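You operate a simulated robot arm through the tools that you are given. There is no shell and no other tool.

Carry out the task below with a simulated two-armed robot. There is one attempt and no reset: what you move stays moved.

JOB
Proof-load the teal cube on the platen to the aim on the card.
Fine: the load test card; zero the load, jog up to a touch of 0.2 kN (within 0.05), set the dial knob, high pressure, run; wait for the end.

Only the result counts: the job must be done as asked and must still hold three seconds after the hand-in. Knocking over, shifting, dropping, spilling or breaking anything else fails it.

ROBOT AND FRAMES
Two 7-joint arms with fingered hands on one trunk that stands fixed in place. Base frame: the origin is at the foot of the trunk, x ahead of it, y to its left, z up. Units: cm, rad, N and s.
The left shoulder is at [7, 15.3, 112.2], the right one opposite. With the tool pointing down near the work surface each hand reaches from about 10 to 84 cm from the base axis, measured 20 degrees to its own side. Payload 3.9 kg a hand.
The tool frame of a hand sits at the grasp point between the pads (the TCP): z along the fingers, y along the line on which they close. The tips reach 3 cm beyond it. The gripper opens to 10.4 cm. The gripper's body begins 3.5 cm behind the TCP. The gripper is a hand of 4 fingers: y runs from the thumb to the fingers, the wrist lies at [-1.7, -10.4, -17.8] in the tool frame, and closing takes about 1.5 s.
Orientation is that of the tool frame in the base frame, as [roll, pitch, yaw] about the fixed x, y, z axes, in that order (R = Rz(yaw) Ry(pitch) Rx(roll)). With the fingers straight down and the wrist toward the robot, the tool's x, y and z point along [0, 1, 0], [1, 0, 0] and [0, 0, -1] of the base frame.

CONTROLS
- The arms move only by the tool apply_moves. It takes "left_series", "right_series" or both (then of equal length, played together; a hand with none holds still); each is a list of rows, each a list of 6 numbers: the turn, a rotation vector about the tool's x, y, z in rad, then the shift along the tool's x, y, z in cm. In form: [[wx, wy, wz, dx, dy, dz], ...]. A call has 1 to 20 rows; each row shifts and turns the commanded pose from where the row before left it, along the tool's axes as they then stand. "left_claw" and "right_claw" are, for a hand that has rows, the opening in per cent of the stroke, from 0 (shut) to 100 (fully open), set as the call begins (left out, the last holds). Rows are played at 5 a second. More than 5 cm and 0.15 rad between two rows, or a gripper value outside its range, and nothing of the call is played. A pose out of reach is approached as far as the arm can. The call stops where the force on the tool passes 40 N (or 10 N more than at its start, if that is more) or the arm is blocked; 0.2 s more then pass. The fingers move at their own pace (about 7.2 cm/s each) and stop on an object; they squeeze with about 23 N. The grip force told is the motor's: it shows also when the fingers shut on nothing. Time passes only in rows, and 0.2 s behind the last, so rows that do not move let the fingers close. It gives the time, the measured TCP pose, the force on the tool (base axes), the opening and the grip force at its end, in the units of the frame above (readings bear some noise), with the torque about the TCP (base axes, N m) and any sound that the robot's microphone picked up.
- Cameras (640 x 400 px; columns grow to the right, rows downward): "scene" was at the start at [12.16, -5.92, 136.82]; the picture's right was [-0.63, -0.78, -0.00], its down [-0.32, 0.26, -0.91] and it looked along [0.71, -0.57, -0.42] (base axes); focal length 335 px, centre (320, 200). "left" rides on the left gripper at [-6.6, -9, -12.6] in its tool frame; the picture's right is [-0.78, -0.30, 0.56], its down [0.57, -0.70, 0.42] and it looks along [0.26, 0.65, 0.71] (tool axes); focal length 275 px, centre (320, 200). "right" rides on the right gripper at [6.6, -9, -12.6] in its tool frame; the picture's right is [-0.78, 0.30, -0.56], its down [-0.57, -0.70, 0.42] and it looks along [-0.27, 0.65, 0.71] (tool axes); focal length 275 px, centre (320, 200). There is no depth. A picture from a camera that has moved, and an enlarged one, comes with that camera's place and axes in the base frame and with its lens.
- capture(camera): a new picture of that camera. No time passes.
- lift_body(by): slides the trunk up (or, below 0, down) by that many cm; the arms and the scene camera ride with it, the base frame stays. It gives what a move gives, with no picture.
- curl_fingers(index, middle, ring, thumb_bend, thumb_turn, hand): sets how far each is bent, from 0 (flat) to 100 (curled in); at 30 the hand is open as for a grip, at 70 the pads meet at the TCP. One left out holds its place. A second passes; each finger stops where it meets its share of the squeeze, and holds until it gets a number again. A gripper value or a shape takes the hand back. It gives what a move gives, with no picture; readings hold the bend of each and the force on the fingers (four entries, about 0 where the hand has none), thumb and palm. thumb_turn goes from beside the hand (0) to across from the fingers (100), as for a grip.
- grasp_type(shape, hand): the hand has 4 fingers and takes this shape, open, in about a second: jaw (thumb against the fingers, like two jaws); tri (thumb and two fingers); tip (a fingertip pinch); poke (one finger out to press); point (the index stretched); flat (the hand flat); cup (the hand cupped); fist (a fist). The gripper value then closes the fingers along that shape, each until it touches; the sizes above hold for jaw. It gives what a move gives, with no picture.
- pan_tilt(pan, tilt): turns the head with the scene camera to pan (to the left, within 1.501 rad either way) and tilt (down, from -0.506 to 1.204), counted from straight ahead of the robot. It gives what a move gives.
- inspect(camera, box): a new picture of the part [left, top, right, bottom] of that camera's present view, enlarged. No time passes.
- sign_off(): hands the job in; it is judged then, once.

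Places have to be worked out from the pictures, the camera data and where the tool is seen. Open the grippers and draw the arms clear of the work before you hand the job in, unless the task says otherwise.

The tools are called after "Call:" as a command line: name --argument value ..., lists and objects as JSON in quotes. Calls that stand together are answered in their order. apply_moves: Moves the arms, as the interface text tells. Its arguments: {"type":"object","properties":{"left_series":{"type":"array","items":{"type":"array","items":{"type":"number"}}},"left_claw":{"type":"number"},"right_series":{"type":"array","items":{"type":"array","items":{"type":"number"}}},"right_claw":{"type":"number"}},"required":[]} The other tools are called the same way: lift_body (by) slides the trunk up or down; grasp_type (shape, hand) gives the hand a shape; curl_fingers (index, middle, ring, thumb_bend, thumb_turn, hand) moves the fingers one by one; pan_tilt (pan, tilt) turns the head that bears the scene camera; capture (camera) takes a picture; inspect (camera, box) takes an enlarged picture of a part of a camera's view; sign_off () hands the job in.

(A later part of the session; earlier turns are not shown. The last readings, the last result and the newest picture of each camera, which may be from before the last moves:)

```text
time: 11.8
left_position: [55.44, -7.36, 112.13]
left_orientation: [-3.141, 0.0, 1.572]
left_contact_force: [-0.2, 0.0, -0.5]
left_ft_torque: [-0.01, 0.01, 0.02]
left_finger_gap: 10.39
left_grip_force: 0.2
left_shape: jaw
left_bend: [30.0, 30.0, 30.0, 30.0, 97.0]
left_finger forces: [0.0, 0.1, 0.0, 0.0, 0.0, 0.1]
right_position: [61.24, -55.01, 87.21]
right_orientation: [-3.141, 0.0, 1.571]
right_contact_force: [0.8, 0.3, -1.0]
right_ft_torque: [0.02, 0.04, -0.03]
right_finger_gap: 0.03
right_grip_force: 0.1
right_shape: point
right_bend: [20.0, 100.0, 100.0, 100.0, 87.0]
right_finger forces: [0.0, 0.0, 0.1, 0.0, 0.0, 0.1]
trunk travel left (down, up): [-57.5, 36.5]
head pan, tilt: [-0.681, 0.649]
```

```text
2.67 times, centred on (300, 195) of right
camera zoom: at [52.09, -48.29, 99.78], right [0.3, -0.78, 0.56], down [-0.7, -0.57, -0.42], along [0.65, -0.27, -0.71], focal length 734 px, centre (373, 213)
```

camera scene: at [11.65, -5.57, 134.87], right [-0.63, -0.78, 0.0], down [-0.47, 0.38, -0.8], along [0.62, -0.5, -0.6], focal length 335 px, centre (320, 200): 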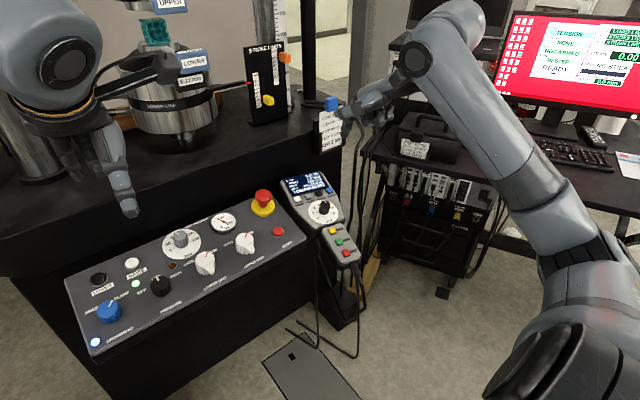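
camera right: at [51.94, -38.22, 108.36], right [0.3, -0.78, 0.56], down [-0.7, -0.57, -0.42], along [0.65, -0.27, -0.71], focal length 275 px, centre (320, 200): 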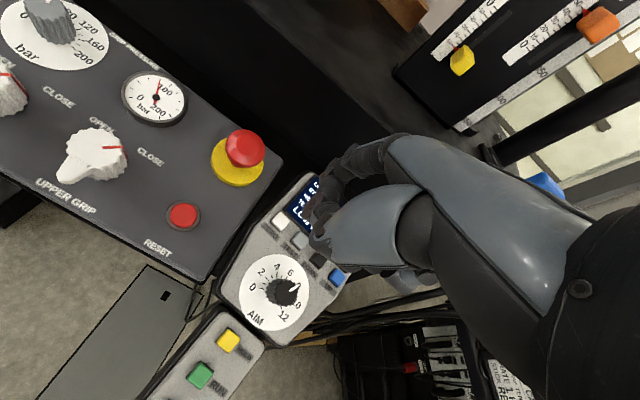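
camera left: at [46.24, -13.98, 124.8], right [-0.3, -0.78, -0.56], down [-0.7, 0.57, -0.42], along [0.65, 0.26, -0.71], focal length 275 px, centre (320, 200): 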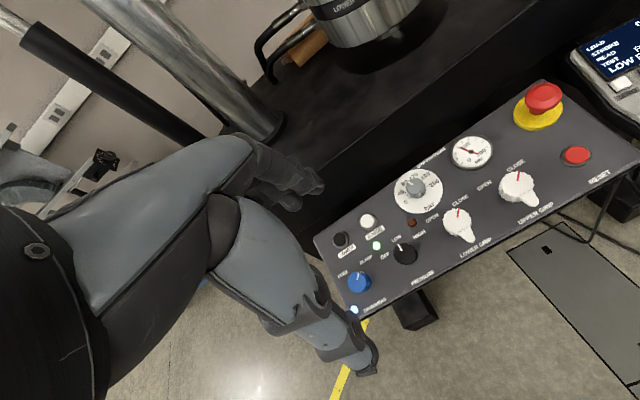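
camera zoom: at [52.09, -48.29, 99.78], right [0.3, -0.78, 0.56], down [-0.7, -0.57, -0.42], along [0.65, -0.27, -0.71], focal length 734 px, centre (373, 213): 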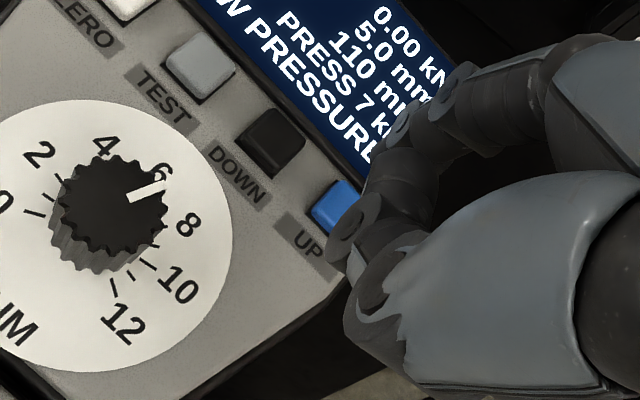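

Display is visible with the hand here. The tip sits slightly far (away from me), so I'll shift back 0.5 cm and tap UP briefly to learn the jog behaviour.

Call:
apply_moves --right_series '[[0, 0, 0, 0, -0.5, 0], [0, 0, 0, 0, 0, 1.0], [0, 0, 0, 0, 0, 0.8], [0, 0, 0, 0, 0, 0.4], [0, 0, 0, 0, 0, -0.6], [0, 0, 0, 0, 0, 0]]'

Call:
inspect --camera "scene" --box '[280, 150, 380, 230]'

```text
time: 13.2
left_position: [55.4, -7.52, 112.14]
left_orientation: [3.142, 0.0, 1.57]
left_contact_force: [0.4, 0.7, 0.2]
left_ft_torque: [0.03, 0.04, 0.0]
left_finger_gap: 10.36
left_grip_force: 0.1
left_shape: jaw
left_bend: [30.0, 30.0, 30.0, 30.0, 97.0]
left_finger forces: [0.0, 0.0, 0.0, 0.0, 0.0, 0.0]
right_position: [60.76, -54.98, 85.64]
right_orientation: [3.141, 0.0, 1.571]
right_contact_force: [0.0, 0.4, 0.5]
right_ft_torque: [-0.04, 0.02, -0.01]
right_finger_gap: 0.0
right_grip_force: 0.1
right_shape: point
right_bend: [20.0, 100.0, 100.0, 100.0, 87.0]
right_finger forces: [0.0, 0.0, 0.0, 0.0, 0.1, 0.0]
trunk travel left (down, up): [-57.5, 36.5]
head pan, tilt: [-0.681, 0.649]
```

```text
5.00 times, centred on (330, 190) of scene
camera zoom: at [11.75, -5.59, 134.86], right [-0.63, -0.78, 0.0], down [-0.47, 0.38, -0.8], along [0.62, -0.5, -0.6], focal length 1675 px, centre (270, 250)
```

zoom: 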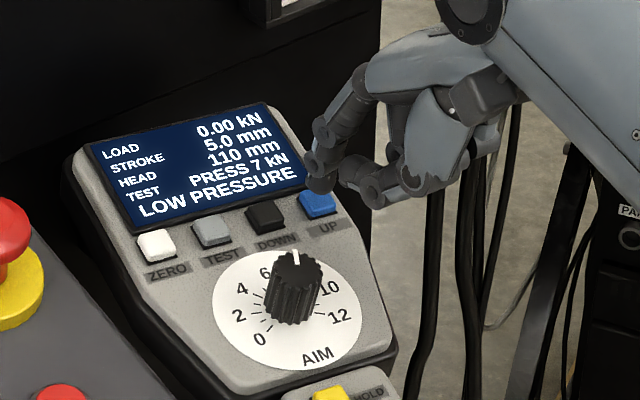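

No click yet; the tip is right above the UP button. I'll press about 0.3 cm deeper.

Call:
apply_moves --right_series '[[0, 0, 0, 0, 0, 0.6], [0, 0, 0, 0, 0, 0.25], [0, 0, 0, 0, 0, -0.6], [0, 0, 0, 0, 0, 0]]'

Call:
inspect --camera "scene" --box '[280, 150, 380, 230]'

```text
time: 14.2
left_position: [55.48, -7.53, 112.15]
left_orientation: [-3.141, 0.0, 1.571]
left_contact_force: [0.3, 0.1, 0.0]
left_ft_torque: [0.01, 0.0, -0.02]
left_finger_gap: 10.36
left_grip_force: 0.0
left_shape: jaw
left_bend: [30.0, 30.0, 30.0, 30.0, 97.0]
left_finger forces: [0.1, 0.1, 0.0, 0.1, 0.0, 0.0]
right_position: [60.67, -55.01, 85.35]
right_orientation: [-3.141, 0.002, 1.572]
right_contact_force: [0.0, 0.3, 0.4]
right_ft_torque: [0.02, -0.03, -0.01]
right_finger_gap: 0.0
right_grip_force: 0.1
right_shape: point
right_bend: [20.0, 100.0, 100.0, 100.0, 87.0]
right_finger forces: [0.0, 0.1, 0.0, 0.1, 0.0, 0.0]
trunk travel left (down, up): [-57.5, 36.5]
head pan, tilt: [-0.681, 0.649]
```

```text
5.00 times, centred on (330, 190) of scene
camera zoom: at [11.75, -5.59, 134.86], right [-0.63, -0.78, 0.0], down [-0.47, 0.38, -0.8], along [0.62, -0.5, -0.6], focal length 1675 px, centre (270, 250)
```

zoom: 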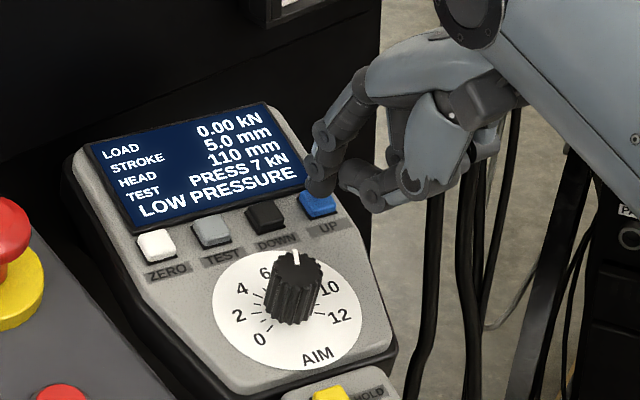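

Still no contact. I'll go down and hold at the bottom to read the force.

Call:
apply_moves --right_series '[[0, 0, 0, 0, 0, 0.6], [0, 0, 0, 0, 0, 0.2]]'

Call:
inspect --camera "scene" --box '[280, 150, 380, 230]'

```text
time: 14.8
left_position: [55.28, -7.44, 112.27]
left_orientation: [3.141, 0.0, 1.571]
left_contact_force: [-0.2, -0.6, 0.0]
left_ft_torque: [0.0, 0.0, -0.02]
left_finger_gap: 10.4
left_grip_force: 0.0
left_shape: jaw
left_bend: [30.0, 30.0, 30.0, 30.0, 97.0]
left_finger forces: [0.0, 0.0, 0.1, 0.0, 0.0, 0.0]
right_position: [60.64, -55.1, 84.7]
right_orientation: [3.14, 0.003, 1.572]
right_contact_force: [1.0, 0.2, 2.1]
right_ft_torque: [0.02, -0.11, 0.01]
right_finger_gap: 0.02
right_grip_force: 0.0
right_shape: point
right_bend: [20.0, 100.0, 100.0, 100.0, 87.0]
right_finger forces: [1.8, 0.0, 0.0, 0.0, 0.0, 0.1]
trunk travel left (down, up): [-57.5, 36.5]
head pan, tilt: [-0.681, 0.649]
heard: click
```

```text
5.00 times, centred on (330, 190) of scene
camera zoom: at [11.7, -5.54, 134.87], right [-0.63, -0.78, 0.0], down [-0.47, 0.38, -0.8], along [0.62, -0.5, -0.6], focal length 1675 px, centre (270, 250)
```

zoom: 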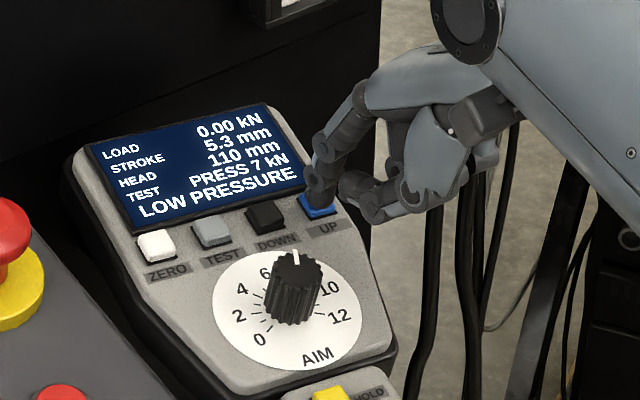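

UP clicked and stroke is moving (5.3 mm) while held. I'll hold 1.2 s and read to learn the rate.

Call:
apply_moves --right_series '[[0, 0, 0, 0, 0, 0.05], [0, 0, 0, 0, 0, 0], [0, 0, 0, 0, 0, 0], [0, 0, 0, 0, 0, 0], [0, 0, 0, 0, 0, 0]]'

Call:
inspect --camera "scene" --box '[280, 150, 380, 230]'

Call:
inspect --camera "scene" --box '[100, 0, 240, 110]'

```text
time: 16.1
left_position: [55.29, -7.47, 112.29]
left_orientation: [3.14, -0.001, 1.572]
left_contact_force: [0.2, -0.1, 0.9]
left_ft_torque: [0.01, -0.02, 0.01]
left_finger_gap: 10.35
left_grip_force: 0.0
left_shape: jaw
left_bend: [30.0, 30.0, 30.0, 30.0, 97.0]
left_finger forces: [0.0, 0.1, 0.1, 0.0, 0.0, 0.1]
right_position: [60.78, -55.09, 84.67]
right_orientation: [3.141, 0.001, 1.568]
right_contact_force: [0.3, -0.3, 2.3]
right_ft_torque: [0.01, -0.15, -0.02]
right_finger_gap: 0.0
right_grip_force: 0.0
right_shape: point
right_bend: [20.0, 100.0, 100.0, 100.0, 87.0]
right_finger forces: [2.4, 0.0, 0.1, 0.0, 0.0, 0.0]
trunk travel left (down, up): [-57.5, 36.5]
head pan, tilt: [-0.681, 0.649]
```

```text
5.00 times, centred on (330, 190) of scene
camera zoom: at [11.7, -5.55, 134.87], right [-0.63, -0.78, 0.0], down [-0.47, 0.38, -0.8], along [0.62, -0.5, -0.6], focal length 1675 px, centre (270, 250)
```

zoom: 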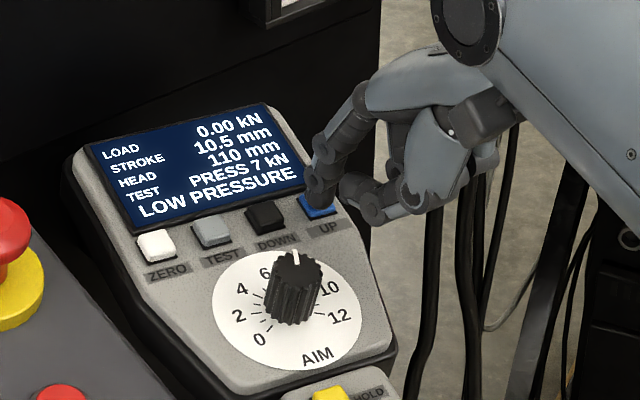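

```text
3.64 times, centred on (170, 55) of scene
camera zoom: at [11.7, -5.55, 134.87], right [-0.63, -0.78, 0.0], down [-0.47, 0.38, -0.8], along [0.62, -0.5, -0.6], focal length 1218 px, centre (866, 727)
```

zoom: 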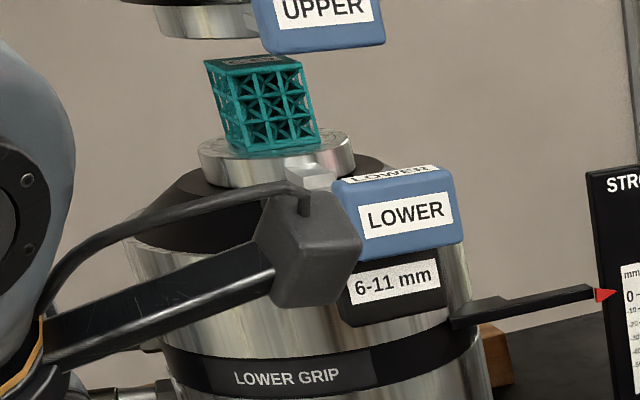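

Jog rate is about 4 mm/s while held, no load yet, and the gap above the cube is still a couple of cm. I'll hold another ~1.2 s.

Call:
apply_moves --right_series '[[0, 0, 0, 0, 0, 0], [0, 0, 0, 0, 0, 0], [0, 0, 0, 0, 0, 0], [0, 0, 0, 0, 0, 0], [0, 0, 0, 0, 0, 0]]'

Call:
inspect --camera "scene" --box '[280, 150, 380, 230]'

Call:
inspect --camera "scene" --box '[120, 0, 200, 60]'

```text
time: 17.2
left_position: [55.4, -7.37, 112.28]
left_orientation: [3.142, -0.001, 1.57]
left_contact_force: [0.4, 0.9, -0.6]
left_ft_torque: [-0.03, 0.0, 0.01]
left_finger_gap: 10.37
left_grip_force: 0.0
left_shape: jaw
left_bend: [30.0, 30.0, 30.0, 30.0, 97.0]
left_finger forces: [0.0, 0.1, 0.1, 0.0, 0.0, 0.0]
right_position: [60.69, -54.9, 84.64]
right_orientation: [3.141, 0.001, 1.57]
right_contact_force: [-0.1, 0.1, 2.6]
right_ft_torque: [0.04, -0.18, -0.03]
right_finger_gap: 0.0
right_grip_force: 0.1
right_shape: point
right_bend: [20.0, 100.0, 100.0, 100.0, 87.0]
right_finger forces: [2.3, 0.0, 0.1, 0.0, 0.1, 0.1]
trunk travel left (down, up): [-57.5, 36.5]
head pan, tilt: [-0.681, 0.649]
```

```text
5.00 times, centred on (330, 190) of scene
camera zoom: at [11.7, -5.55, 134.87], right [-0.63, -0.78, 0.0], down [-0.47, 0.38, -0.8], along [0.62, -0.5, -0.6], focal length 1675 px, centre (270, 250)
```

zoom: 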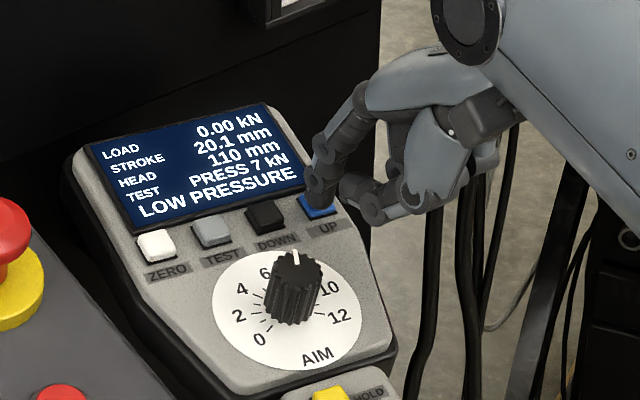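

```text
6.67 times, centred on (160, 30) of scene
camera zoom: at [11.7, -5.55, 134.87], right [-0.63, -0.78, 0.0], down [-0.47, 0.38, -0.8], along [0.62, -0.5, -0.6], focal length 2233 px, centre (1387, 1333)
```

zoom: 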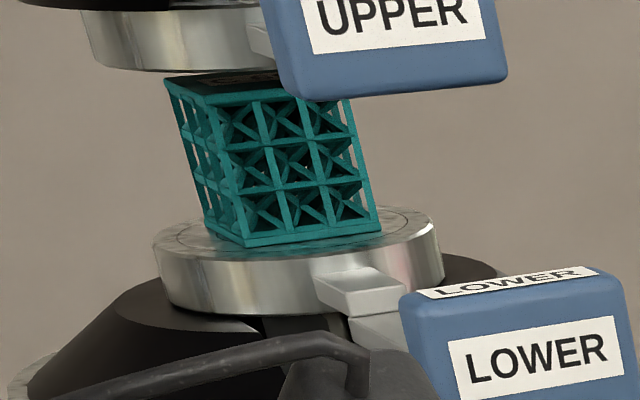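

The jog accelerates with holding (now 20.1 mm), and the gap is about 1 cm. I'll release now.

Call:
apply_moves --right_series '[[0, 0, 0, 0, 0, -0.7]]'

Call:
inspect --camera "scene" --box '[280, 150, 380, 230]'

Call:
inspect --camera "scene" --box '[120, 0, 200, 60]'

```text
time: 17.6
left_position: [55.23, -7.47, 112.2]
left_orientation: [3.139, 0.001, 1.571]
left_contact_force: [0.2, -0.1, -0.5]
left_ft_torque: [0.0, 0.01, -0.01]
left_finger_gap: 10.39
left_grip_force: 0.1
left_shape: jaw
left_bend: [30.0, 30.0, 30.0, 30.0, 97.0]
left_finger forces: [0.1, 0.0, 0.1, 0.0, 0.0, 0.0]
right_position: [60.7, -54.92, 85.15]
right_orientation: [-3.14, -0.002, 1.57]
right_contact_force: [0.3, -0.3, 0.3]
right_ft_torque: [0.0, 0.01, -0.03]
right_finger_gap: 0.0
right_grip_force: 0.1
right_shape: point
right_bend: [20.0, 100.0, 100.0, 100.0, 87.0]
right_finger forces: [0.0, 0.0, 0.1, 0.0, 0.0, 0.0]
trunk travel left (down, up): [-57.5, 36.5]
head pan, tilt: [-0.681, 0.649]
```

```text
5.00 times, centred on (330, 190) of scene
camera zoom: at [11.76, -5.58, 134.85], right [-0.63, -0.78, 0.0], down [-0.47, 0.38, -0.8], along [0.62, -0.5, -0.6], focal length 1675 px, centre (270, 250)
```

zoom: 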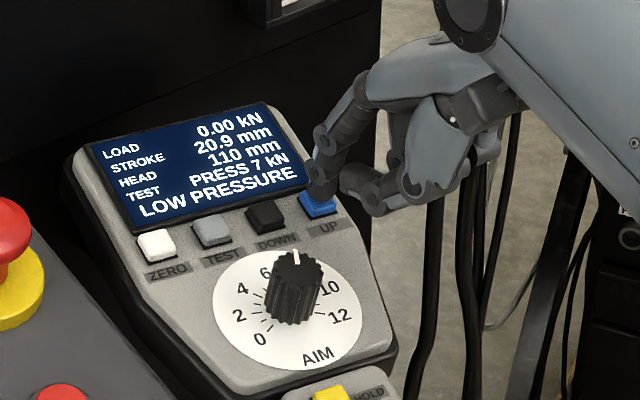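

```text
6.67 times, centred on (160, 30) of scene
camera zoom: at [11.76, -5.58, 134.85], right [-0.63, -0.78, 0.0], down [-0.47, 0.38, -0.8], along [0.62, -0.5, -0.6], focal length 2233 px, centre (1387, 1333)
```

zoom: 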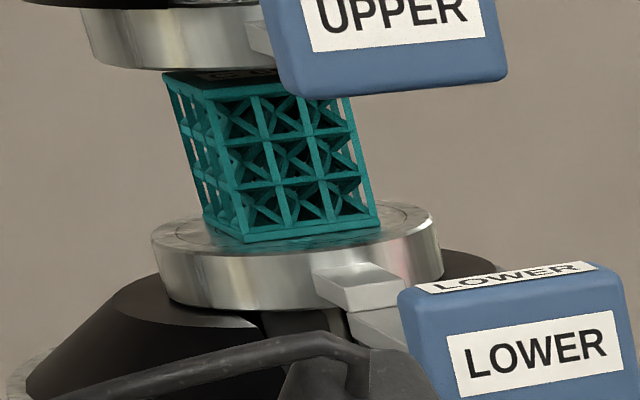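

Stopped at 20.9 mm. I'll do one quick tap to learn the jog increment.

Call:
apply_moves --right_series '[[0, 0, 0, 0, 0, 0.65], [0, 0, 0, 0, 0, -0.65], [0, 0, 0, 0, 0, 0]]'

Call:
inspect --camera "scene" --box '[280, 150, 380, 230]'

```text
time: 18.4
left_position: [55.4, -7.52, 112.25]
left_orientation: [-3.141, 0.001, 1.571]
left_contact_force: [0.0, 0.5, -0.1]
left_ft_torque: [-0.03, -0.01, -0.01]
left_finger_gap: 10.38
left_grip_force: 0.1
left_shape: jaw
left_bend: [30.0, 30.0, 30.0, 30.0, 97.0]
left_finger forces: [0.1, 0.0, 0.0, 0.1, 0.0, 0.0]
right_position: [60.6, -54.97, 85.31]
right_orientation: [3.141, 0.001, 1.569]
right_contact_force: [-0.1, 0.4, -0.7]
right_ft_torque: [0.0, -0.04, 0.01]
right_finger_gap: 0.02
right_grip_force: 0.1
right_shape: point
right_bend: [20.0, 100.0, 100.0, 100.0, 87.0]
right_finger forces: [0.1, 0.0, 0.0, 0.1, 0.1, 0.1]
trunk travel left (down, up): [-57.5, 36.5]
head pan, tilt: [-0.681, 0.649]
heard: click
```

```text
5.00 times, centred on (330, 190) of scene
camera zoom: at [11.75, -5.58, 134.86], right [-0.63, -0.78, 0.0], down [-0.47, 0.38, -0.8], along [0.62, -0.5, -0.6], focal length 1675 px, centre (270, 250)
```

zoom: 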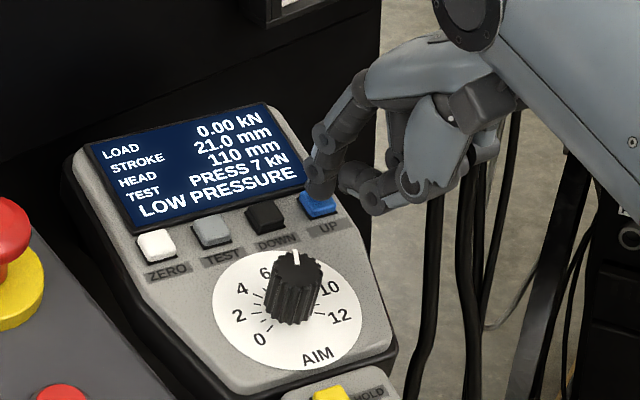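

A tap gives 0.1 mm. I'll hold for about 0.8 s then release and check.

Call:
apply_moves --right_series '[[0, 0, 0, 0, 0, 0.65], [0, 0, 0, 0, 0, 0], [0, 0, 0, 0, 0, 0], [0, 0, 0, 0, 0, 0], [0, 0, 0, 0, 0, -0.65], [0, 0, 0, 0, 0, 0]]'

Call:
inspect --camera "scene" --box '[280, 150, 380, 230]'

Call:
inspect --camera "scene" --box '[120, 0, 200, 60]'

```text
time: 19.9
left_position: [55.29, -7.48, 112.18]
left_orientation: [3.141, 0.0, 1.571]
left_contact_force: [-0.7, -0.1, -1.0]
left_ft_torque: [-0.04, 0.0, 0.03]
left_finger_gap: 10.35
left_grip_force: 0.1
left_shape: jaw
left_bend: [30.0, 30.0, 30.0, 30.0, 97.0]
left_finger forces: [0.0, 0.0, 0.0, 0.0, 0.1, 0.1]
right_position: [60.51, -55.06, 85.35]
right_orientation: [3.14, -0.001, 1.569]
right_contact_force: [-0.2, 0.5, -0.2]
right_ft_torque: [0.03, 0.02, 0.0]
right_finger_gap: 0.01
right_grip_force: 0.0
right_shape: point
right_bend: [20.0, 100.0, 100.0, 100.0, 87.0]
right_finger forces: [0.0, 0.1, 0.0, 0.0, 0.0, 0.0]
trunk travel left (down, up): [-57.5, 36.5]
head pan, tilt: [-0.681, 0.649]
heard: click
```

```text
5.00 times, centred on (330, 190) of scene
camera zoom: at [11.74, -5.58, 134.86], right [-0.63, -0.78, 0.0], down [-0.47, 0.38, -0.8], along [0.62, -0.5, -0.6], focal length 1675 px, centre (270, 250)
```

zoom: 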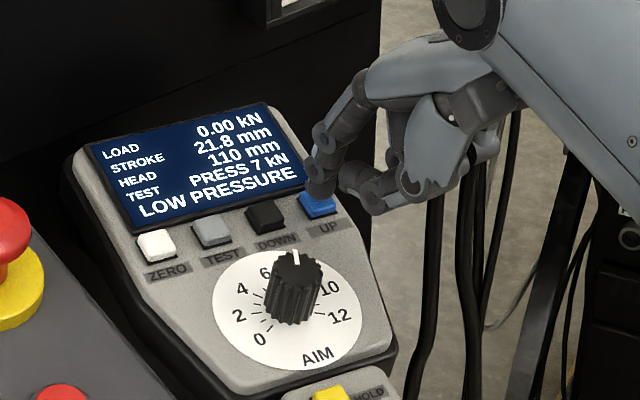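

```text
6.67 times, centred on (160, 30) of scene
camera zoom: at [11.74, -5.58, 134.86], right [-0.63, -0.78, 0.0], down [-0.47, 0.38, -0.8], along [0.62, -0.5, -0.6], focal length 2233 px, centre (1387, 1333)
```

zoom: 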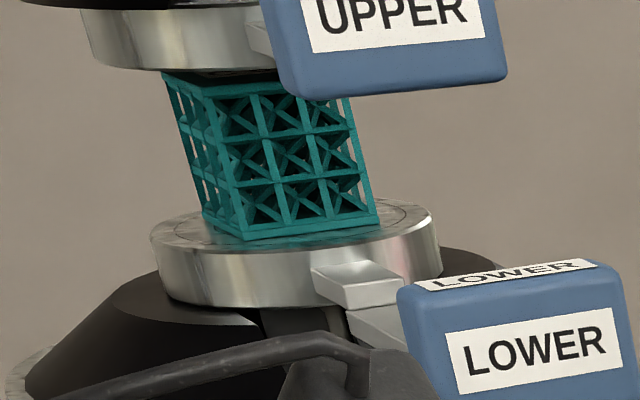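

0.8 s gives 0.8 mm (slow phase ≈1 mm/s). Touch is estimated around 27–29 mm, so I'll do three slow 0.8 s holds.

Call:
apply_moves --right_series '[[0, 0, 0, 0, 0, 0.65], [0, 0, 0, 0, 0, 0], [0, 0, 0, 0, 0, 0], [0, 0, 0, 0, 0, 0], [0, 0, 0, 0, 0, -0.65], [0, 0, 0, 0, 0, 0.65], [0, 0, 0, 0, 0, 0], [0, 0, 0, 0, 0, 0], [0, 0, 0, 0, 0, 0], [0, 0, 0, 0, 0, -0.65], [0, 0, 0, 0, 0, 0.65], [0, 0, 0, 0, 0, 0], [0, 0, 0, 0, 0, 0], [0, 0, 0, 0, 0, 0], [0, 0, 0, 0, 0, -0.65], [0, 0, 0, 0, 0, 0]]'

Call:
inspect --camera "scene" --box '[280, 150, 380, 230]'

Call:
inspect --camera "scene" --box '[120, 0, 200, 60]'

```text
time: 23.2
left_position: [55.41, -7.47, 112.06]
left_orientation: [3.141, 0.001, 1.57]
left_contact_force: [0.6, -1.0, -0.5]
left_ft_torque: [0.01, -0.02, 0.02]
left_finger_gap: 10.35
left_grip_force: 0.1
left_shape: jaw
left_bend: [30.0, 30.0, 30.0, 30.0, 97.0]
left_finger forces: [0.1, 0.0, 0.0, 0.1, 0.0, 0.0]
right_position: [60.72, -54.97, 85.27]
right_orientation: [3.142, -0.002, 1.57]
right_contact_force: [0.2, -0.5, 0.2]
right_ft_torque: [-0.01, 0.0, 0.01]
right_finger_gap: 0.01
right_grip_force: 0.0
right_shape: point
right_bend: [20.0, 100.0, 100.0, 100.0, 87.0]
right_finger forces: [0.1, 0.1, 0.0, 0.0, 0.1, 0.0]
trunk travel left (down, up): [-57.5, 36.5]
head pan, tilt: [-0.681, 0.649]
heard: click, click, click
```

```text
5.00 times, centred on (330, 190) of scene
camera zoom: at [11.74, -5.58, 134.86], right [-0.63, -0.78, 0.0], down [-0.47, 0.38, -0.8], along [0.62, -0.5, -0.6], focal length 1675 px, centre (270, 250)
```

zoom: 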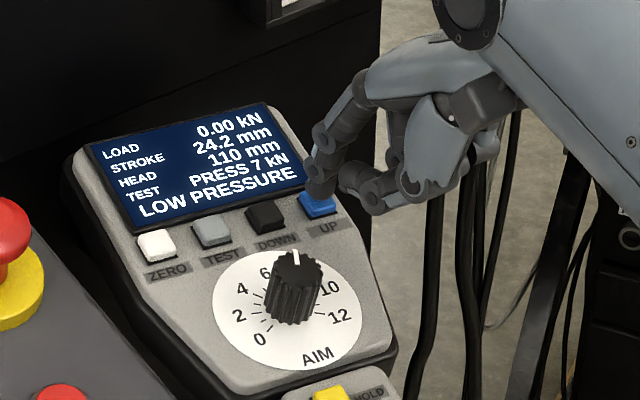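

```text
6.67 times, centred on (160, 30) of scene
camera zoom: at [11.74, -5.58, 134.86], right [-0.63, -0.78, 0.0], down [-0.47, 0.38, -0.8], along [0.62, -0.5, -0.6], focal length 2233 px, centre (1387, 1333)
```

zoom: 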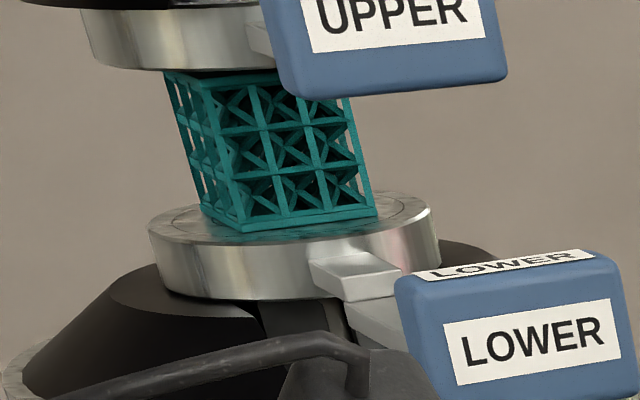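

Still free at 24.2 mm; by the image geometry at least 4 mm of gap remains. Three more slow holds.

Call:
apply_moves --right_series '[[0, 0, 0, 0, 0, 0.65], [0, 0, 0, 0, 0, 0], [0, 0, 0, 0, 0, 0], [0, 0, 0, 0, 0, 0], [0, 0, 0, 0, 0, -0.65], [0, 0, 0, 0, 0, 0.65], [0, 0, 0, 0, 0, 0], [0, 0, 0, 0, 0, 0], [0, 0, 0, 0, 0, 0], [0, 0, 0, 0, 0, -0.65], [0, 0, 0, 0, 0, 0.65], [0, 0, 0, 0, 0, 0], [0, 0, 0, 0, 0, 0], [0, 0, 0, 0, 0, 0], [0, 0, 0, 0, 0, -0.65], [0, 0, 0, 0, 0, 0]]'

Call:
inspect --camera "scene" --box '[280, 150, 380, 230]'

Call:
inspect --camera "scene" --box '[120, 0, 200, 60]'

```text
time: 26.6
left_position: [55.3, -7.5, 112.13]
left_orientation: [-3.141, 0.0, 1.57]
left_contact_force: [-0.4, 0.0, -0.1]
left_ft_torque: [-0.03, 0.01, 0.01]
left_finger_gap: 10.38
left_grip_force: 0.0
left_shape: jaw
left_bend: [30.0, 30.0, 30.0, 30.0, 97.0]
left_finger forces: [0.0, 0.0, 0.0, 0.1, 0.1, 0.1]
right_position: [60.65, -55.04, 85.24]
right_orientation: [3.141, 0.0, 1.569]
right_contact_force: [0.1, 0.4, 1.0]
right_ft_torque: [0.01, -0.01, -0.02]
right_finger_gap: 0.0
right_grip_force: 0.1
right_shape: point
right_bend: [20.0, 100.0, 100.0, 100.0, 87.0]
right_finger forces: [0.0, 0.0, 0.0, 0.1, 0.0, 0.1]
trunk travel left (down, up): [-57.5, 36.5]
head pan, tilt: [-0.681, 0.649]
heard: click, click, click
```

```text
5.00 times, centred on (330, 190) of scene
camera zoom: at [11.74, -5.58, 134.86], right [-0.63, -0.78, 0.0], down [-0.47, 0.38, -0.8], along [0.62, -0.5, -0.6], focal length 1675 px, centre (270, 250)
```

zoom: 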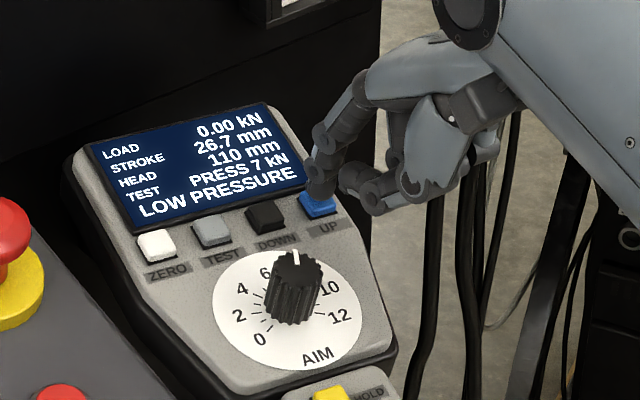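

```text
6.67 times, centred on (160, 30) of scene
camera zoom: at [11.74, -5.58, 134.86], right [-0.63, -0.78, 0.0], down [-0.47, 0.38, -0.8], along [0.62, -0.5, -0.6], focal length 2233 px, centre (1387, 1333)
```

zoom: 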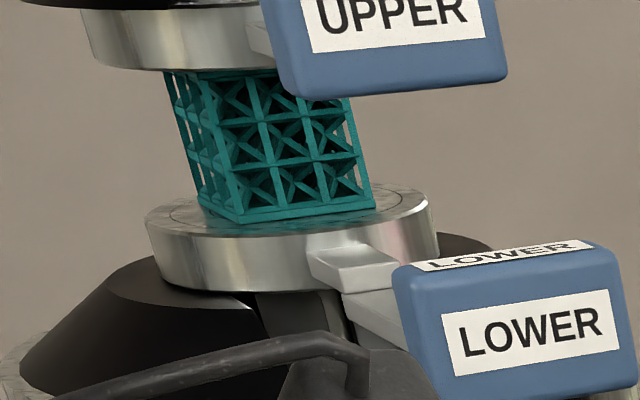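

Free at 26.7 mm, top front corner still visible below the platen edge. Two more slow holds.

Call:
apply_moves --right_series '[[0, 0, 0, 0, 0, 0.65], [0, 0, 0, 0, 0, 0], [0, 0, 0, 0, 0, 0], [0, 0, 0, 0, 0, 0], [0, 0, 0, 0, 0, -0.65], [0, 0, 0, 0, 0, 0.65], [0, 0, 0, 0, 0, 0], [0, 0, 0, 0, 0, 0], [0, 0, 0, 0, 0, 0], [0, 0, 0, 0, 0, -0.65], [0, 0, 0, 0, 0, 0]]'

Call:
inspect --camera "scene" --box '[280, 150, 380, 230]'

Call:
inspect --camera "scene" --box '[120, 0, 200, 60]'

```text
time: 29.1
left_position: [55.32, -7.49, 112.2]
left_orientation: [3.141, 0.0, 1.572]
left_contact_force: [0.7, -0.4, 0.0]
left_ft_torque: [-0.03, -0.04, 0.02]
left_finger_gap: 10.37
left_grip_force: 0.2
left_shape: jaw
left_bend: [30.0, 30.0, 30.0, 30.0, 97.0]
left_finger forces: [0.1, 0.1, 0.0, 0.0, 0.1, 0.1]
right_position: [60.66, -55.02, 85.34]
right_orientation: [-3.142, 0.0, 1.569]
right_contact_force: [0.0, 0.7, 0.3]
right_ft_torque: [0.02, -0.01, -0.03]
right_finger_gap: 0.02
right_grip_force: 0.0
right_shape: point
right_bend: [20.0, 100.0, 100.0, 100.0, 87.0]
right_finger forces: [0.0, 0.0, 0.0, 0.1, 0.1, 0.0]
trunk travel left (down, up): [-57.5, 36.5]
head pan, tilt: [-0.681, 0.649]
heard: click, click
```

```text
5.00 times, centred on (330, 190) of scene
camera zoom: at [11.74, -5.58, 134.86], right [-0.63, -0.78, 0.0], down [-0.47, 0.38, -0.8], along [0.62, -0.5, -0.6], focal length 1675 px, centre (270, 250)
```

zoom: 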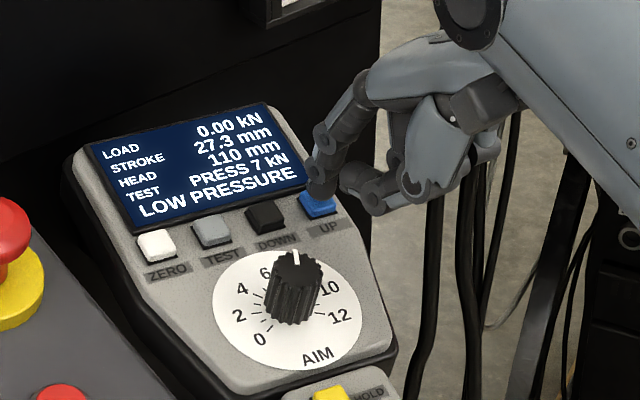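

```text
6.67 times, centred on (160, 30) of scene
camera zoom: at [11.74, -5.58, 134.86], right [-0.63, -0.78, 0.0], down [-0.47, 0.38, -0.8], along [0.62, -0.5, -0.6], focal length 2233 px, centre (1387, 1333)
```

zoom: 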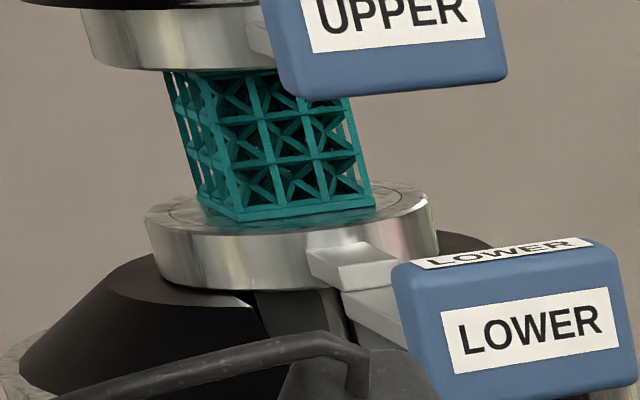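

The jog has slowed (0.3 mm per hold), suggesting contact is near. Two more holds, then check load.

Call:
apply_moves --right_series '[[0, 0, 0, 0, 0, 0.65], [0, 0, 0, 0, 0, 0], [0, 0, 0, 0, 0, 0], [0, 0, 0, 0, 0, 0], [0, 0, 0, 0, 0, -0.65], [0, 0, 0, 0, 0, 0]]'

Call:
inspect --camera "scene" --box '[280, 150, 380, 230]'

```text
time: 30.4
left_position: [55.29, -7.47, 112.13]
left_orientation: [-3.141, -0.001, 1.57]
left_contact_force: [0.4, -0.4, -0.9]
left_ft_torque: [-0.01, -0.01, 0.02]
left_finger_gap: 10.37
left_grip_force: 0.0
left_shape: jaw
left_bend: [30.0, 30.0, 30.0, 30.0, 97.0]
left_finger forces: [0.1, 0.0, 0.0, 0.0, 0.0, 0.0]
right_position: [60.7, -55.01, 85.32]
right_orientation: [3.14, 0.0, 1.567]
right_contact_force: [-1.1, -0.4, 0.1]
right_ft_torque: [-0.04, -0.01, -0.03]
right_finger_gap: 0.0
right_grip_force: 0.2
right_shape: point
right_bend: [20.0, 100.0, 100.0, 100.0, 87.0]
right_finger forces: [0.0, 0.0, 0.0, 0.0, 0.0, 0.0]
trunk travel left (down, up): [-57.5, 36.5]
head pan, tilt: [-0.681, 0.649]
heard: click
```

```text
5.00 times, centred on (330, 190) of scene
camera zoom: at [11.74, -5.58, 134.86], right [-0.63, -0.78, 0.0], down [-0.47, 0.38, -0.8], along [0.62, -0.5, -0.6], focal length 1675 px, centre (270, 250)
```

zoom: 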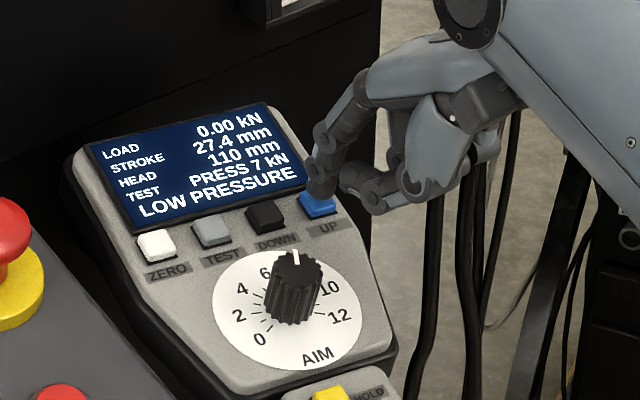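

Only 0.1 mm in that hold — creeping near contact. I'll press and keep holding, checking each second.

Call:
apply_moves --right_series '[[0, 0, 0, 0, 0, 0.65], [0, 0, 0, 0, 0, 0], [0, 0, 0, 0, 0, 0], [0, 0, 0, 0, 0, 0]]'

Call:
inspect --camera "scene" --box '[280, 150, 380, 230]'

```text
time: 31.4
left_position: [55.29, -7.53, 112.19]
left_orientation: [-3.14, 0.001, 1.572]
left_contact_force: [0.4, -1.0, -0.6]
left_ft_torque: [-0.01, 0.04, -0.01]
left_finger_gap: 10.37
left_grip_force: 0.1
left_shape: jaw
left_bend: [30.0, 30.0, 30.0, 30.0, 97.0]
left_finger forces: [0.0, 0.0, 0.0, 0.0, 0.1, 0.1]
right_position: [60.68, -54.97, 84.73]
right_orientation: [3.141, 0.002, 1.569]
right_contact_force: [-0.9, -1.1, 2.2]
right_ft_torque: [0.02, -0.16, 0.01]
right_finger_gap: 0.02
right_grip_force: 0.1
right_shape: point
right_bend: [20.0, 100.0, 100.0, 100.0, 87.0]
right_finger forces: [2.0, 0.0, 0.0, 0.0, 0.1, 0.0]
trunk travel left (down, up): [-57.5, 36.5]
head pan, tilt: [-0.681, 0.649]
heard: click
```

```text
5.00 times, centred on (330, 190) of scene
camera zoom: at [11.7, -5.56, 134.87], right [-0.63, -0.78, 0.0], down [-0.47, 0.38, -0.8], along [0.62, -0.5, -0.6], focal length 1675 px, centre (270, 250)
```

zoom: 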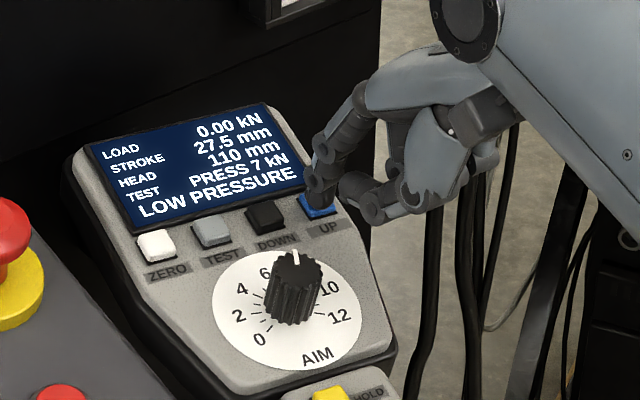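

Still 0.00 kN at 27.5 mm; holding on for two more short steps.

Call:
apply_moves --right_series '[[0, 0, 0, 0, 0, 0], [0, 0, 0, 0, 0, 0], [0, 0, 0, 0, 0, 0]]'

Call:
inspect --camera "scene" --box '[280, 150, 380, 230]'

```text
time: 32.2
left_position: [55.29, -7.51, 112.14]
left_orientation: [3.141, 0.0, 1.572]
left_contact_force: [0.8, 0.5, 0.1]
left_ft_torque: [0.01, 0.02, 0.0]
left_finger_gap: 10.36
left_grip_force: 0.0
left_shape: jaw
left_bend: [30.0, 30.0, 30.0, 30.0, 97.0]
left_finger forces: [0.0, 0.0, 0.1, 0.1, 0.1, 0.0]
right_position: [60.7, -55.04, 84.64]
right_orientation: [-3.142, 0.001, 1.571]
right_contact_force: [0.0, 0.0, 3.2]
right_ft_torque: [0.01, -0.15, 0.02]
right_finger_gap: 0.0
right_grip_force: 0.1
right_shape: point
right_bend: [20.0, 100.0, 100.0, 100.0, 87.0]
right_finger forces: [2.0, 0.0, 0.0, 0.0, 0.0, 0.0]
trunk travel left (down, up): [-57.5, 36.5]
head pan, tilt: [-0.681, 0.649]
```

```text
5.00 times, centred on (330, 190) of scene
camera zoom: at [11.71, -5.56, 134.86], right [-0.63, -0.78, 0.0], down [-0.47, 0.38, -0.8], along [0.62, -0.5, -0.6], focal length 1675 px, centre (270, 250)
```

zoom: 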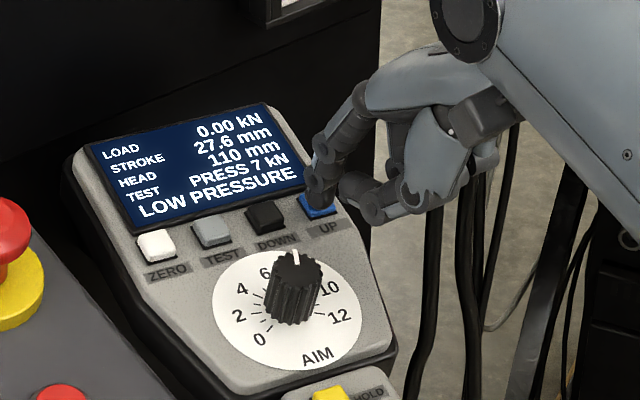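

Call:
apply_moves --right_series '[[0, 0, 0, 0, 0, 0], [0, 0, 0, 0, 0, 0], [0, 0, 0, 0, 0, 0], [0, 0, 0, 0, 0, 0], [0, 0, 0, 0, 0, 0], [0, 0, 0, 0, 0, 0]]'

Call:
inspect --camera "scene" --box '[280, 150, 380, 230]'

Call:
inspect --camera "scene" --box '[120, 0, 200, 60]'

```text
time: 33.6
left_position: [55.42, -7.43, 112.16]
left_orientation: [-3.141, 0.0, 1.57]
left_contact_force: [0.1, 1.0, -0.5]
left_ft_torque: [0.0, -0.01, -0.02]
left_finger_gap: 10.33
left_grip_force: 0.1
left_shape: jaw
left_bend: [30.0, 30.0, 30.0, 30.0, 97.0]
left_finger forces: [0.0, 0.0, 0.0, 0.0, 0.1, 0.0]
right_position: [60.65, -55.03, 84.78]
right_orientation: [3.141, -0.001, 1.57]
right_contact_force: [0.4, -0.2, 1.9]
right_ft_torque: [0.01, -0.11, -0.04]
right_finger_gap: 0.0
right_grip_force: 0.0
right_shape: point
right_bend: [20.0, 100.0, 100.0, 100.0, 87.0]
right_finger forces: [1.9, 0.1, 0.1, 0.0, 0.1, 0.0]
trunk travel left (down, up): [-57.5, 36.5]
head pan, tilt: [-0.681, 0.649]
```

```text
5.00 times, centred on (330, 190) of scene
camera zoom: at [11.71, -5.56, 134.86], right [-0.63, -0.78, 0.0], down [-0.47, 0.38, -0.8], along [0.62, -0.5, -0.6], focal length 1675 px, centre (270, 250)
```

zoom: 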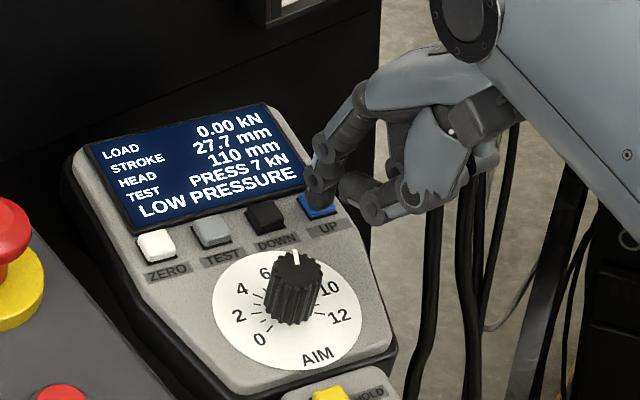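

```text
6.67 times, centred on (160, 30) of scene
camera zoom: at [11.71, -5.56, 134.86], right [-0.63, -0.78, 0.0], down [-0.47, 0.38, -0.8], along [0.62, -0.5, -0.6], focal length 2233 px, centre (1387, 1333)
```

zoom: 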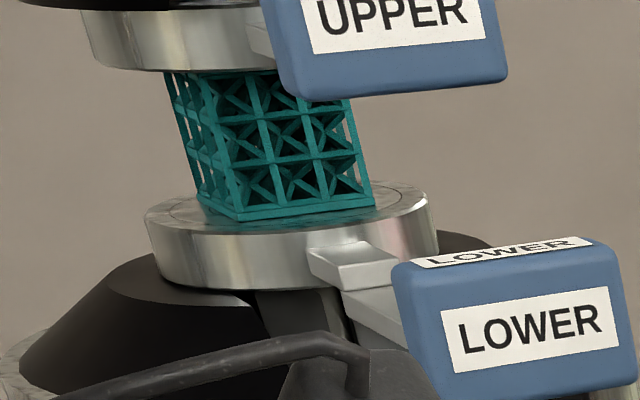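

Creeping at roughly 0.12 mm/s, no load yet. I'll keep holding in ~1.2 s steps.

Call:
apply_moves --right_series '[[0, 0, 0, 0, 0, 0], [0, 0, 0, 0, 0, 0], [0, 0, 0, 0, 0, 0], [0, 0, 0, 0, 0, 0], [0, 0, 0, 0, 0, 0]]'

Call:
inspect --camera "scene" --box '[290, 160, 350, 200]'

```text
time: 34.9
left_position: [55.23, -7.52, 112.23]
left_orientation: [-3.141, 0.0, 1.573]
left_contact_force: [0.3, -0.5, 0.3]
left_ft_torque: [-0.02, -0.01, -0.01]
left_finger_gap: 10.37
left_grip_force: 0.0
left_shape: jaw
left_bend: [30.0, 30.0, 30.0, 30.0, 97.0]
left_finger forces: [0.0, 0.0, 0.1, 0.1, 0.1, 0.1]
right_position: [60.68, -55.06, 84.64]
right_orientation: [3.141, 0.0, 1.571]
right_contact_force: [-0.8, 0.1, 1.5]
right_ft_torque: [0.02, -0.11, 0.0]
right_finger_gap: 0.01
right_grip_force: 0.0
right_shape: point
right_bend: [20.0, 100.0, 100.0, 100.0, 87.0]
right_finger forces: [1.9, 0.0, 0.0, 0.0, 0.0, 0.0]
trunk travel left (down, up): [-57.5, 36.5]
head pan, tilt: [-0.681, 0.649]
```

```text
10.00 times, centred on (320, 180) of scene
camera zoom: at [11.71, -5.56, 134.86], right [-0.63, -0.78, 0.0], down [-0.47, 0.38, -0.8], along [0.62, -0.5, -0.6], focal length 3350 px, centre (320, 400)
```

zoom: 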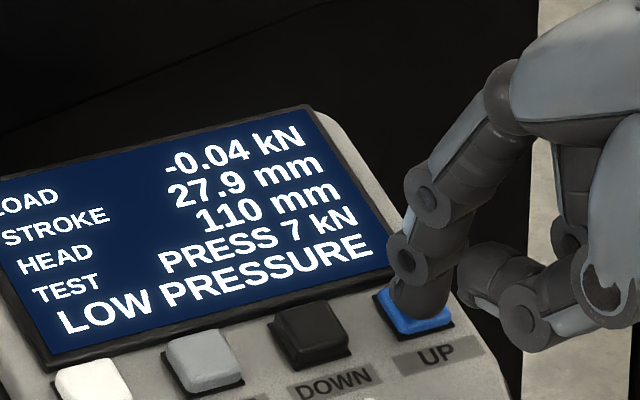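

Contact: −0.04 kN (compression reads negative). I'll hold in the smallest steps now.

Call:
apply_moves --right_series '[[0, 0, 0, 0, 0, 0]]'

Call:
inspect --camera "scene" --box '[290, 160, 350, 200]'

```text
time: 35.2
left_position: [55.48, -7.6, 112.2]
left_orientation: [-3.141, -0.001, 1.571]
left_contact_force: [-0.3, -0.6, 0.3]
left_ft_torque: [-0.01, -0.01, 0.01]
left_finger_gap: 10.42
left_grip_force: 0.2
left_shape: jaw
left_bend: [30.0, 30.0, 30.0, 30.0, 97.0]
left_finger forces: [0.0, 0.1, 0.0, 0.1, 0.0, 0.0]
right_position: [60.65, -55.09, 84.71]
right_orientation: [3.141, 0.0, 1.571]
right_contact_force: [0.1, -0.1, 3.1]
right_ft_torque: [0.03, -0.1, 0.0]
right_finger_gap: 0.01
right_grip_force: 0.0
right_shape: point
right_bend: [20.0, 100.0, 100.0, 100.0, 87.0]
right_finger forces: [2.0, 0.0, 0.1, 0.0, 0.0, 0.1]
trunk travel left (down, up): [-57.5, 36.5]
head pan, tilt: [-0.681, 0.649]
```

```text
10.00 times, centred on (320, 180) of scene
camera zoom: at [11.71, -5.55, 134.86], right [-0.63, -0.78, 0.0], down [-0.47, 0.38, -0.8], along [0.62, -0.5, -0.6], focal length 3350 px, centre (320, 400)
```

zoom: 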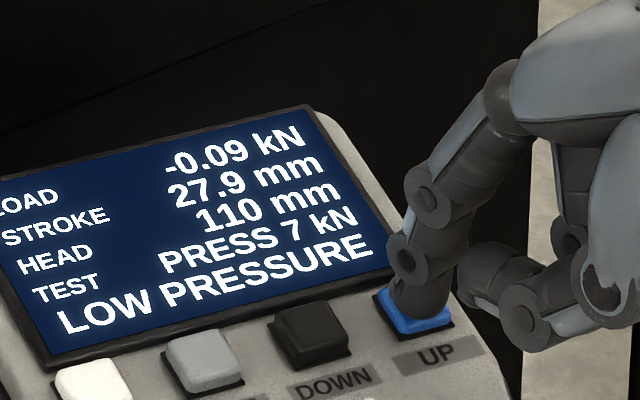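

−0.09 kN, about 0.05 per step. One more small step.

Call:
apply_moves --right_series '[[0, 0, 0, 0, 0, 0]]'

Call:
inspect --camera "scene" --box '[290, 160, 350, 200]'

```text
time: 35.6
left_position: [55.35, -7.45, 112.11]
left_orientation: [3.141, 0.0, 1.571]
left_contact_force: [-0.3, 0.5, 0.5]
left_ft_torque: [0.03, 0.04, 0.02]
left_finger_gap: 10.38
left_grip_force: 0.0
left_shape: jaw
left_bend: [30.0, 30.0, 30.0, 30.0, 97.0]
left_finger forces: [0.1, 0.0, 0.0, 0.1, 0.1, 0.0]
right_position: [60.66, -55.02, 84.68]
right_orientation: [3.14, -0.001, 1.572]
right_contact_force: [-0.1, -0.1, 2.0]
right_ft_torque: [0.03, -0.13, -0.01]
right_finger_gap: 0.0
right_grip_force: 0.1
right_shape: point
right_bend: [20.0, 100.0, 100.0, 100.0, 87.0]
right_finger forces: [2.1, 0.0, 0.0, 0.0, 0.1, 0.0]
trunk travel left (down, up): [-57.5, 36.5]
head pan, tilt: [-0.681, 0.649]
```

```text
10.00 times, centred on (320, 180) of scene
camera zoom: at [11.71, -5.55, 134.86], right [-0.63, -0.78, 0.0], down [-0.47, 0.38, -0.8], along [0.62, -0.5, -0.6], focal length 3350 px, centre (320, 400)
```

zoom: 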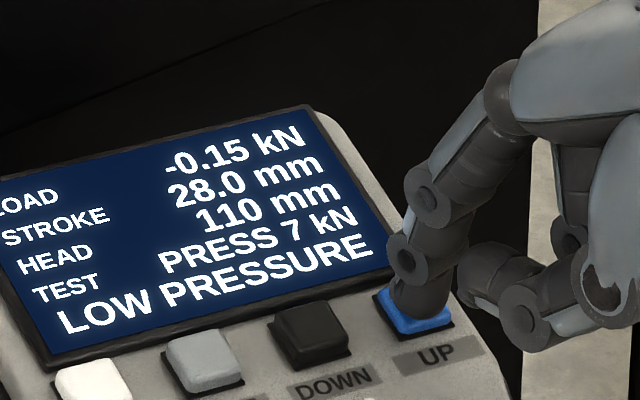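

−0.15 kN. One 0.2 s hold row followed by release should land near −0.20.

Call:
apply_moves --right_series '[[0, 0, 0, 0, 0, 0], [0, 0, 0, 0, 0, -0.7], [0, 0, 0, 0, 0, 0]]'

Call:
inspect --camera "scene" --box '[290, 160, 350, 200]'

```text
time: 36.5
left_position: [55.46, -7.41, 112.16]
left_orientation: [-3.141, 0.0, 1.571]
left_contact_force: [0.7, 0.6, -0.6]
left_ft_torque: [0.01, -0.04, 0.05]
left_finger_gap: 10.38
left_grip_force: 0.1
left_shape: jaw
left_bend: [30.0, 30.0, 30.0, 30.0, 97.0]
left_finger forces: [0.0, 0.1, 0.0, 0.0, 0.1, 0.1]
right_position: [60.68, -55.1, 85.27]
right_orientation: [3.142, -0.001, 1.57]
right_contact_force: [-0.1, 0.0, -0.3]
right_ft_torque: [-0.02, 0.04, -0.01]
right_finger_gap: 0.0
right_grip_force: 0.1
right_shape: point
right_bend: [20.0, 100.0, 100.0, 100.0, 87.0]
right_finger forces: [0.0, 0.0, 0.0, 0.0, 0.0, 0.1]
trunk travel left (down, up): [-57.5, 36.5]
head pan, tilt: [-0.681, 0.649]
```

```text
10.00 times, centred on (320, 180) of scene
camera zoom: at [11.74, -5.58, 134.86], right [-0.63, -0.78, 0.0], down [-0.47, 0.38, -0.8], along [0.62, -0.5, -0.6], focal length 3350 px, centre (320, 400)
```

zoom: 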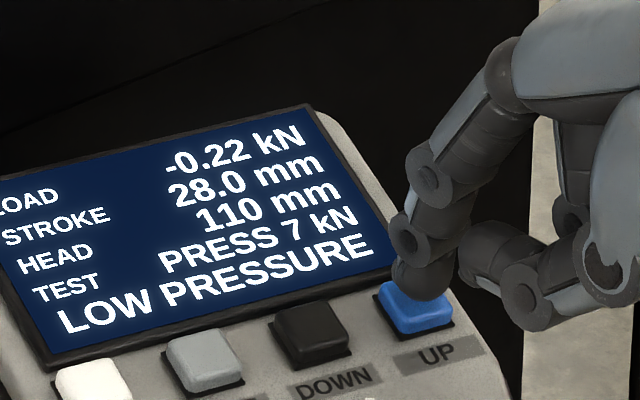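

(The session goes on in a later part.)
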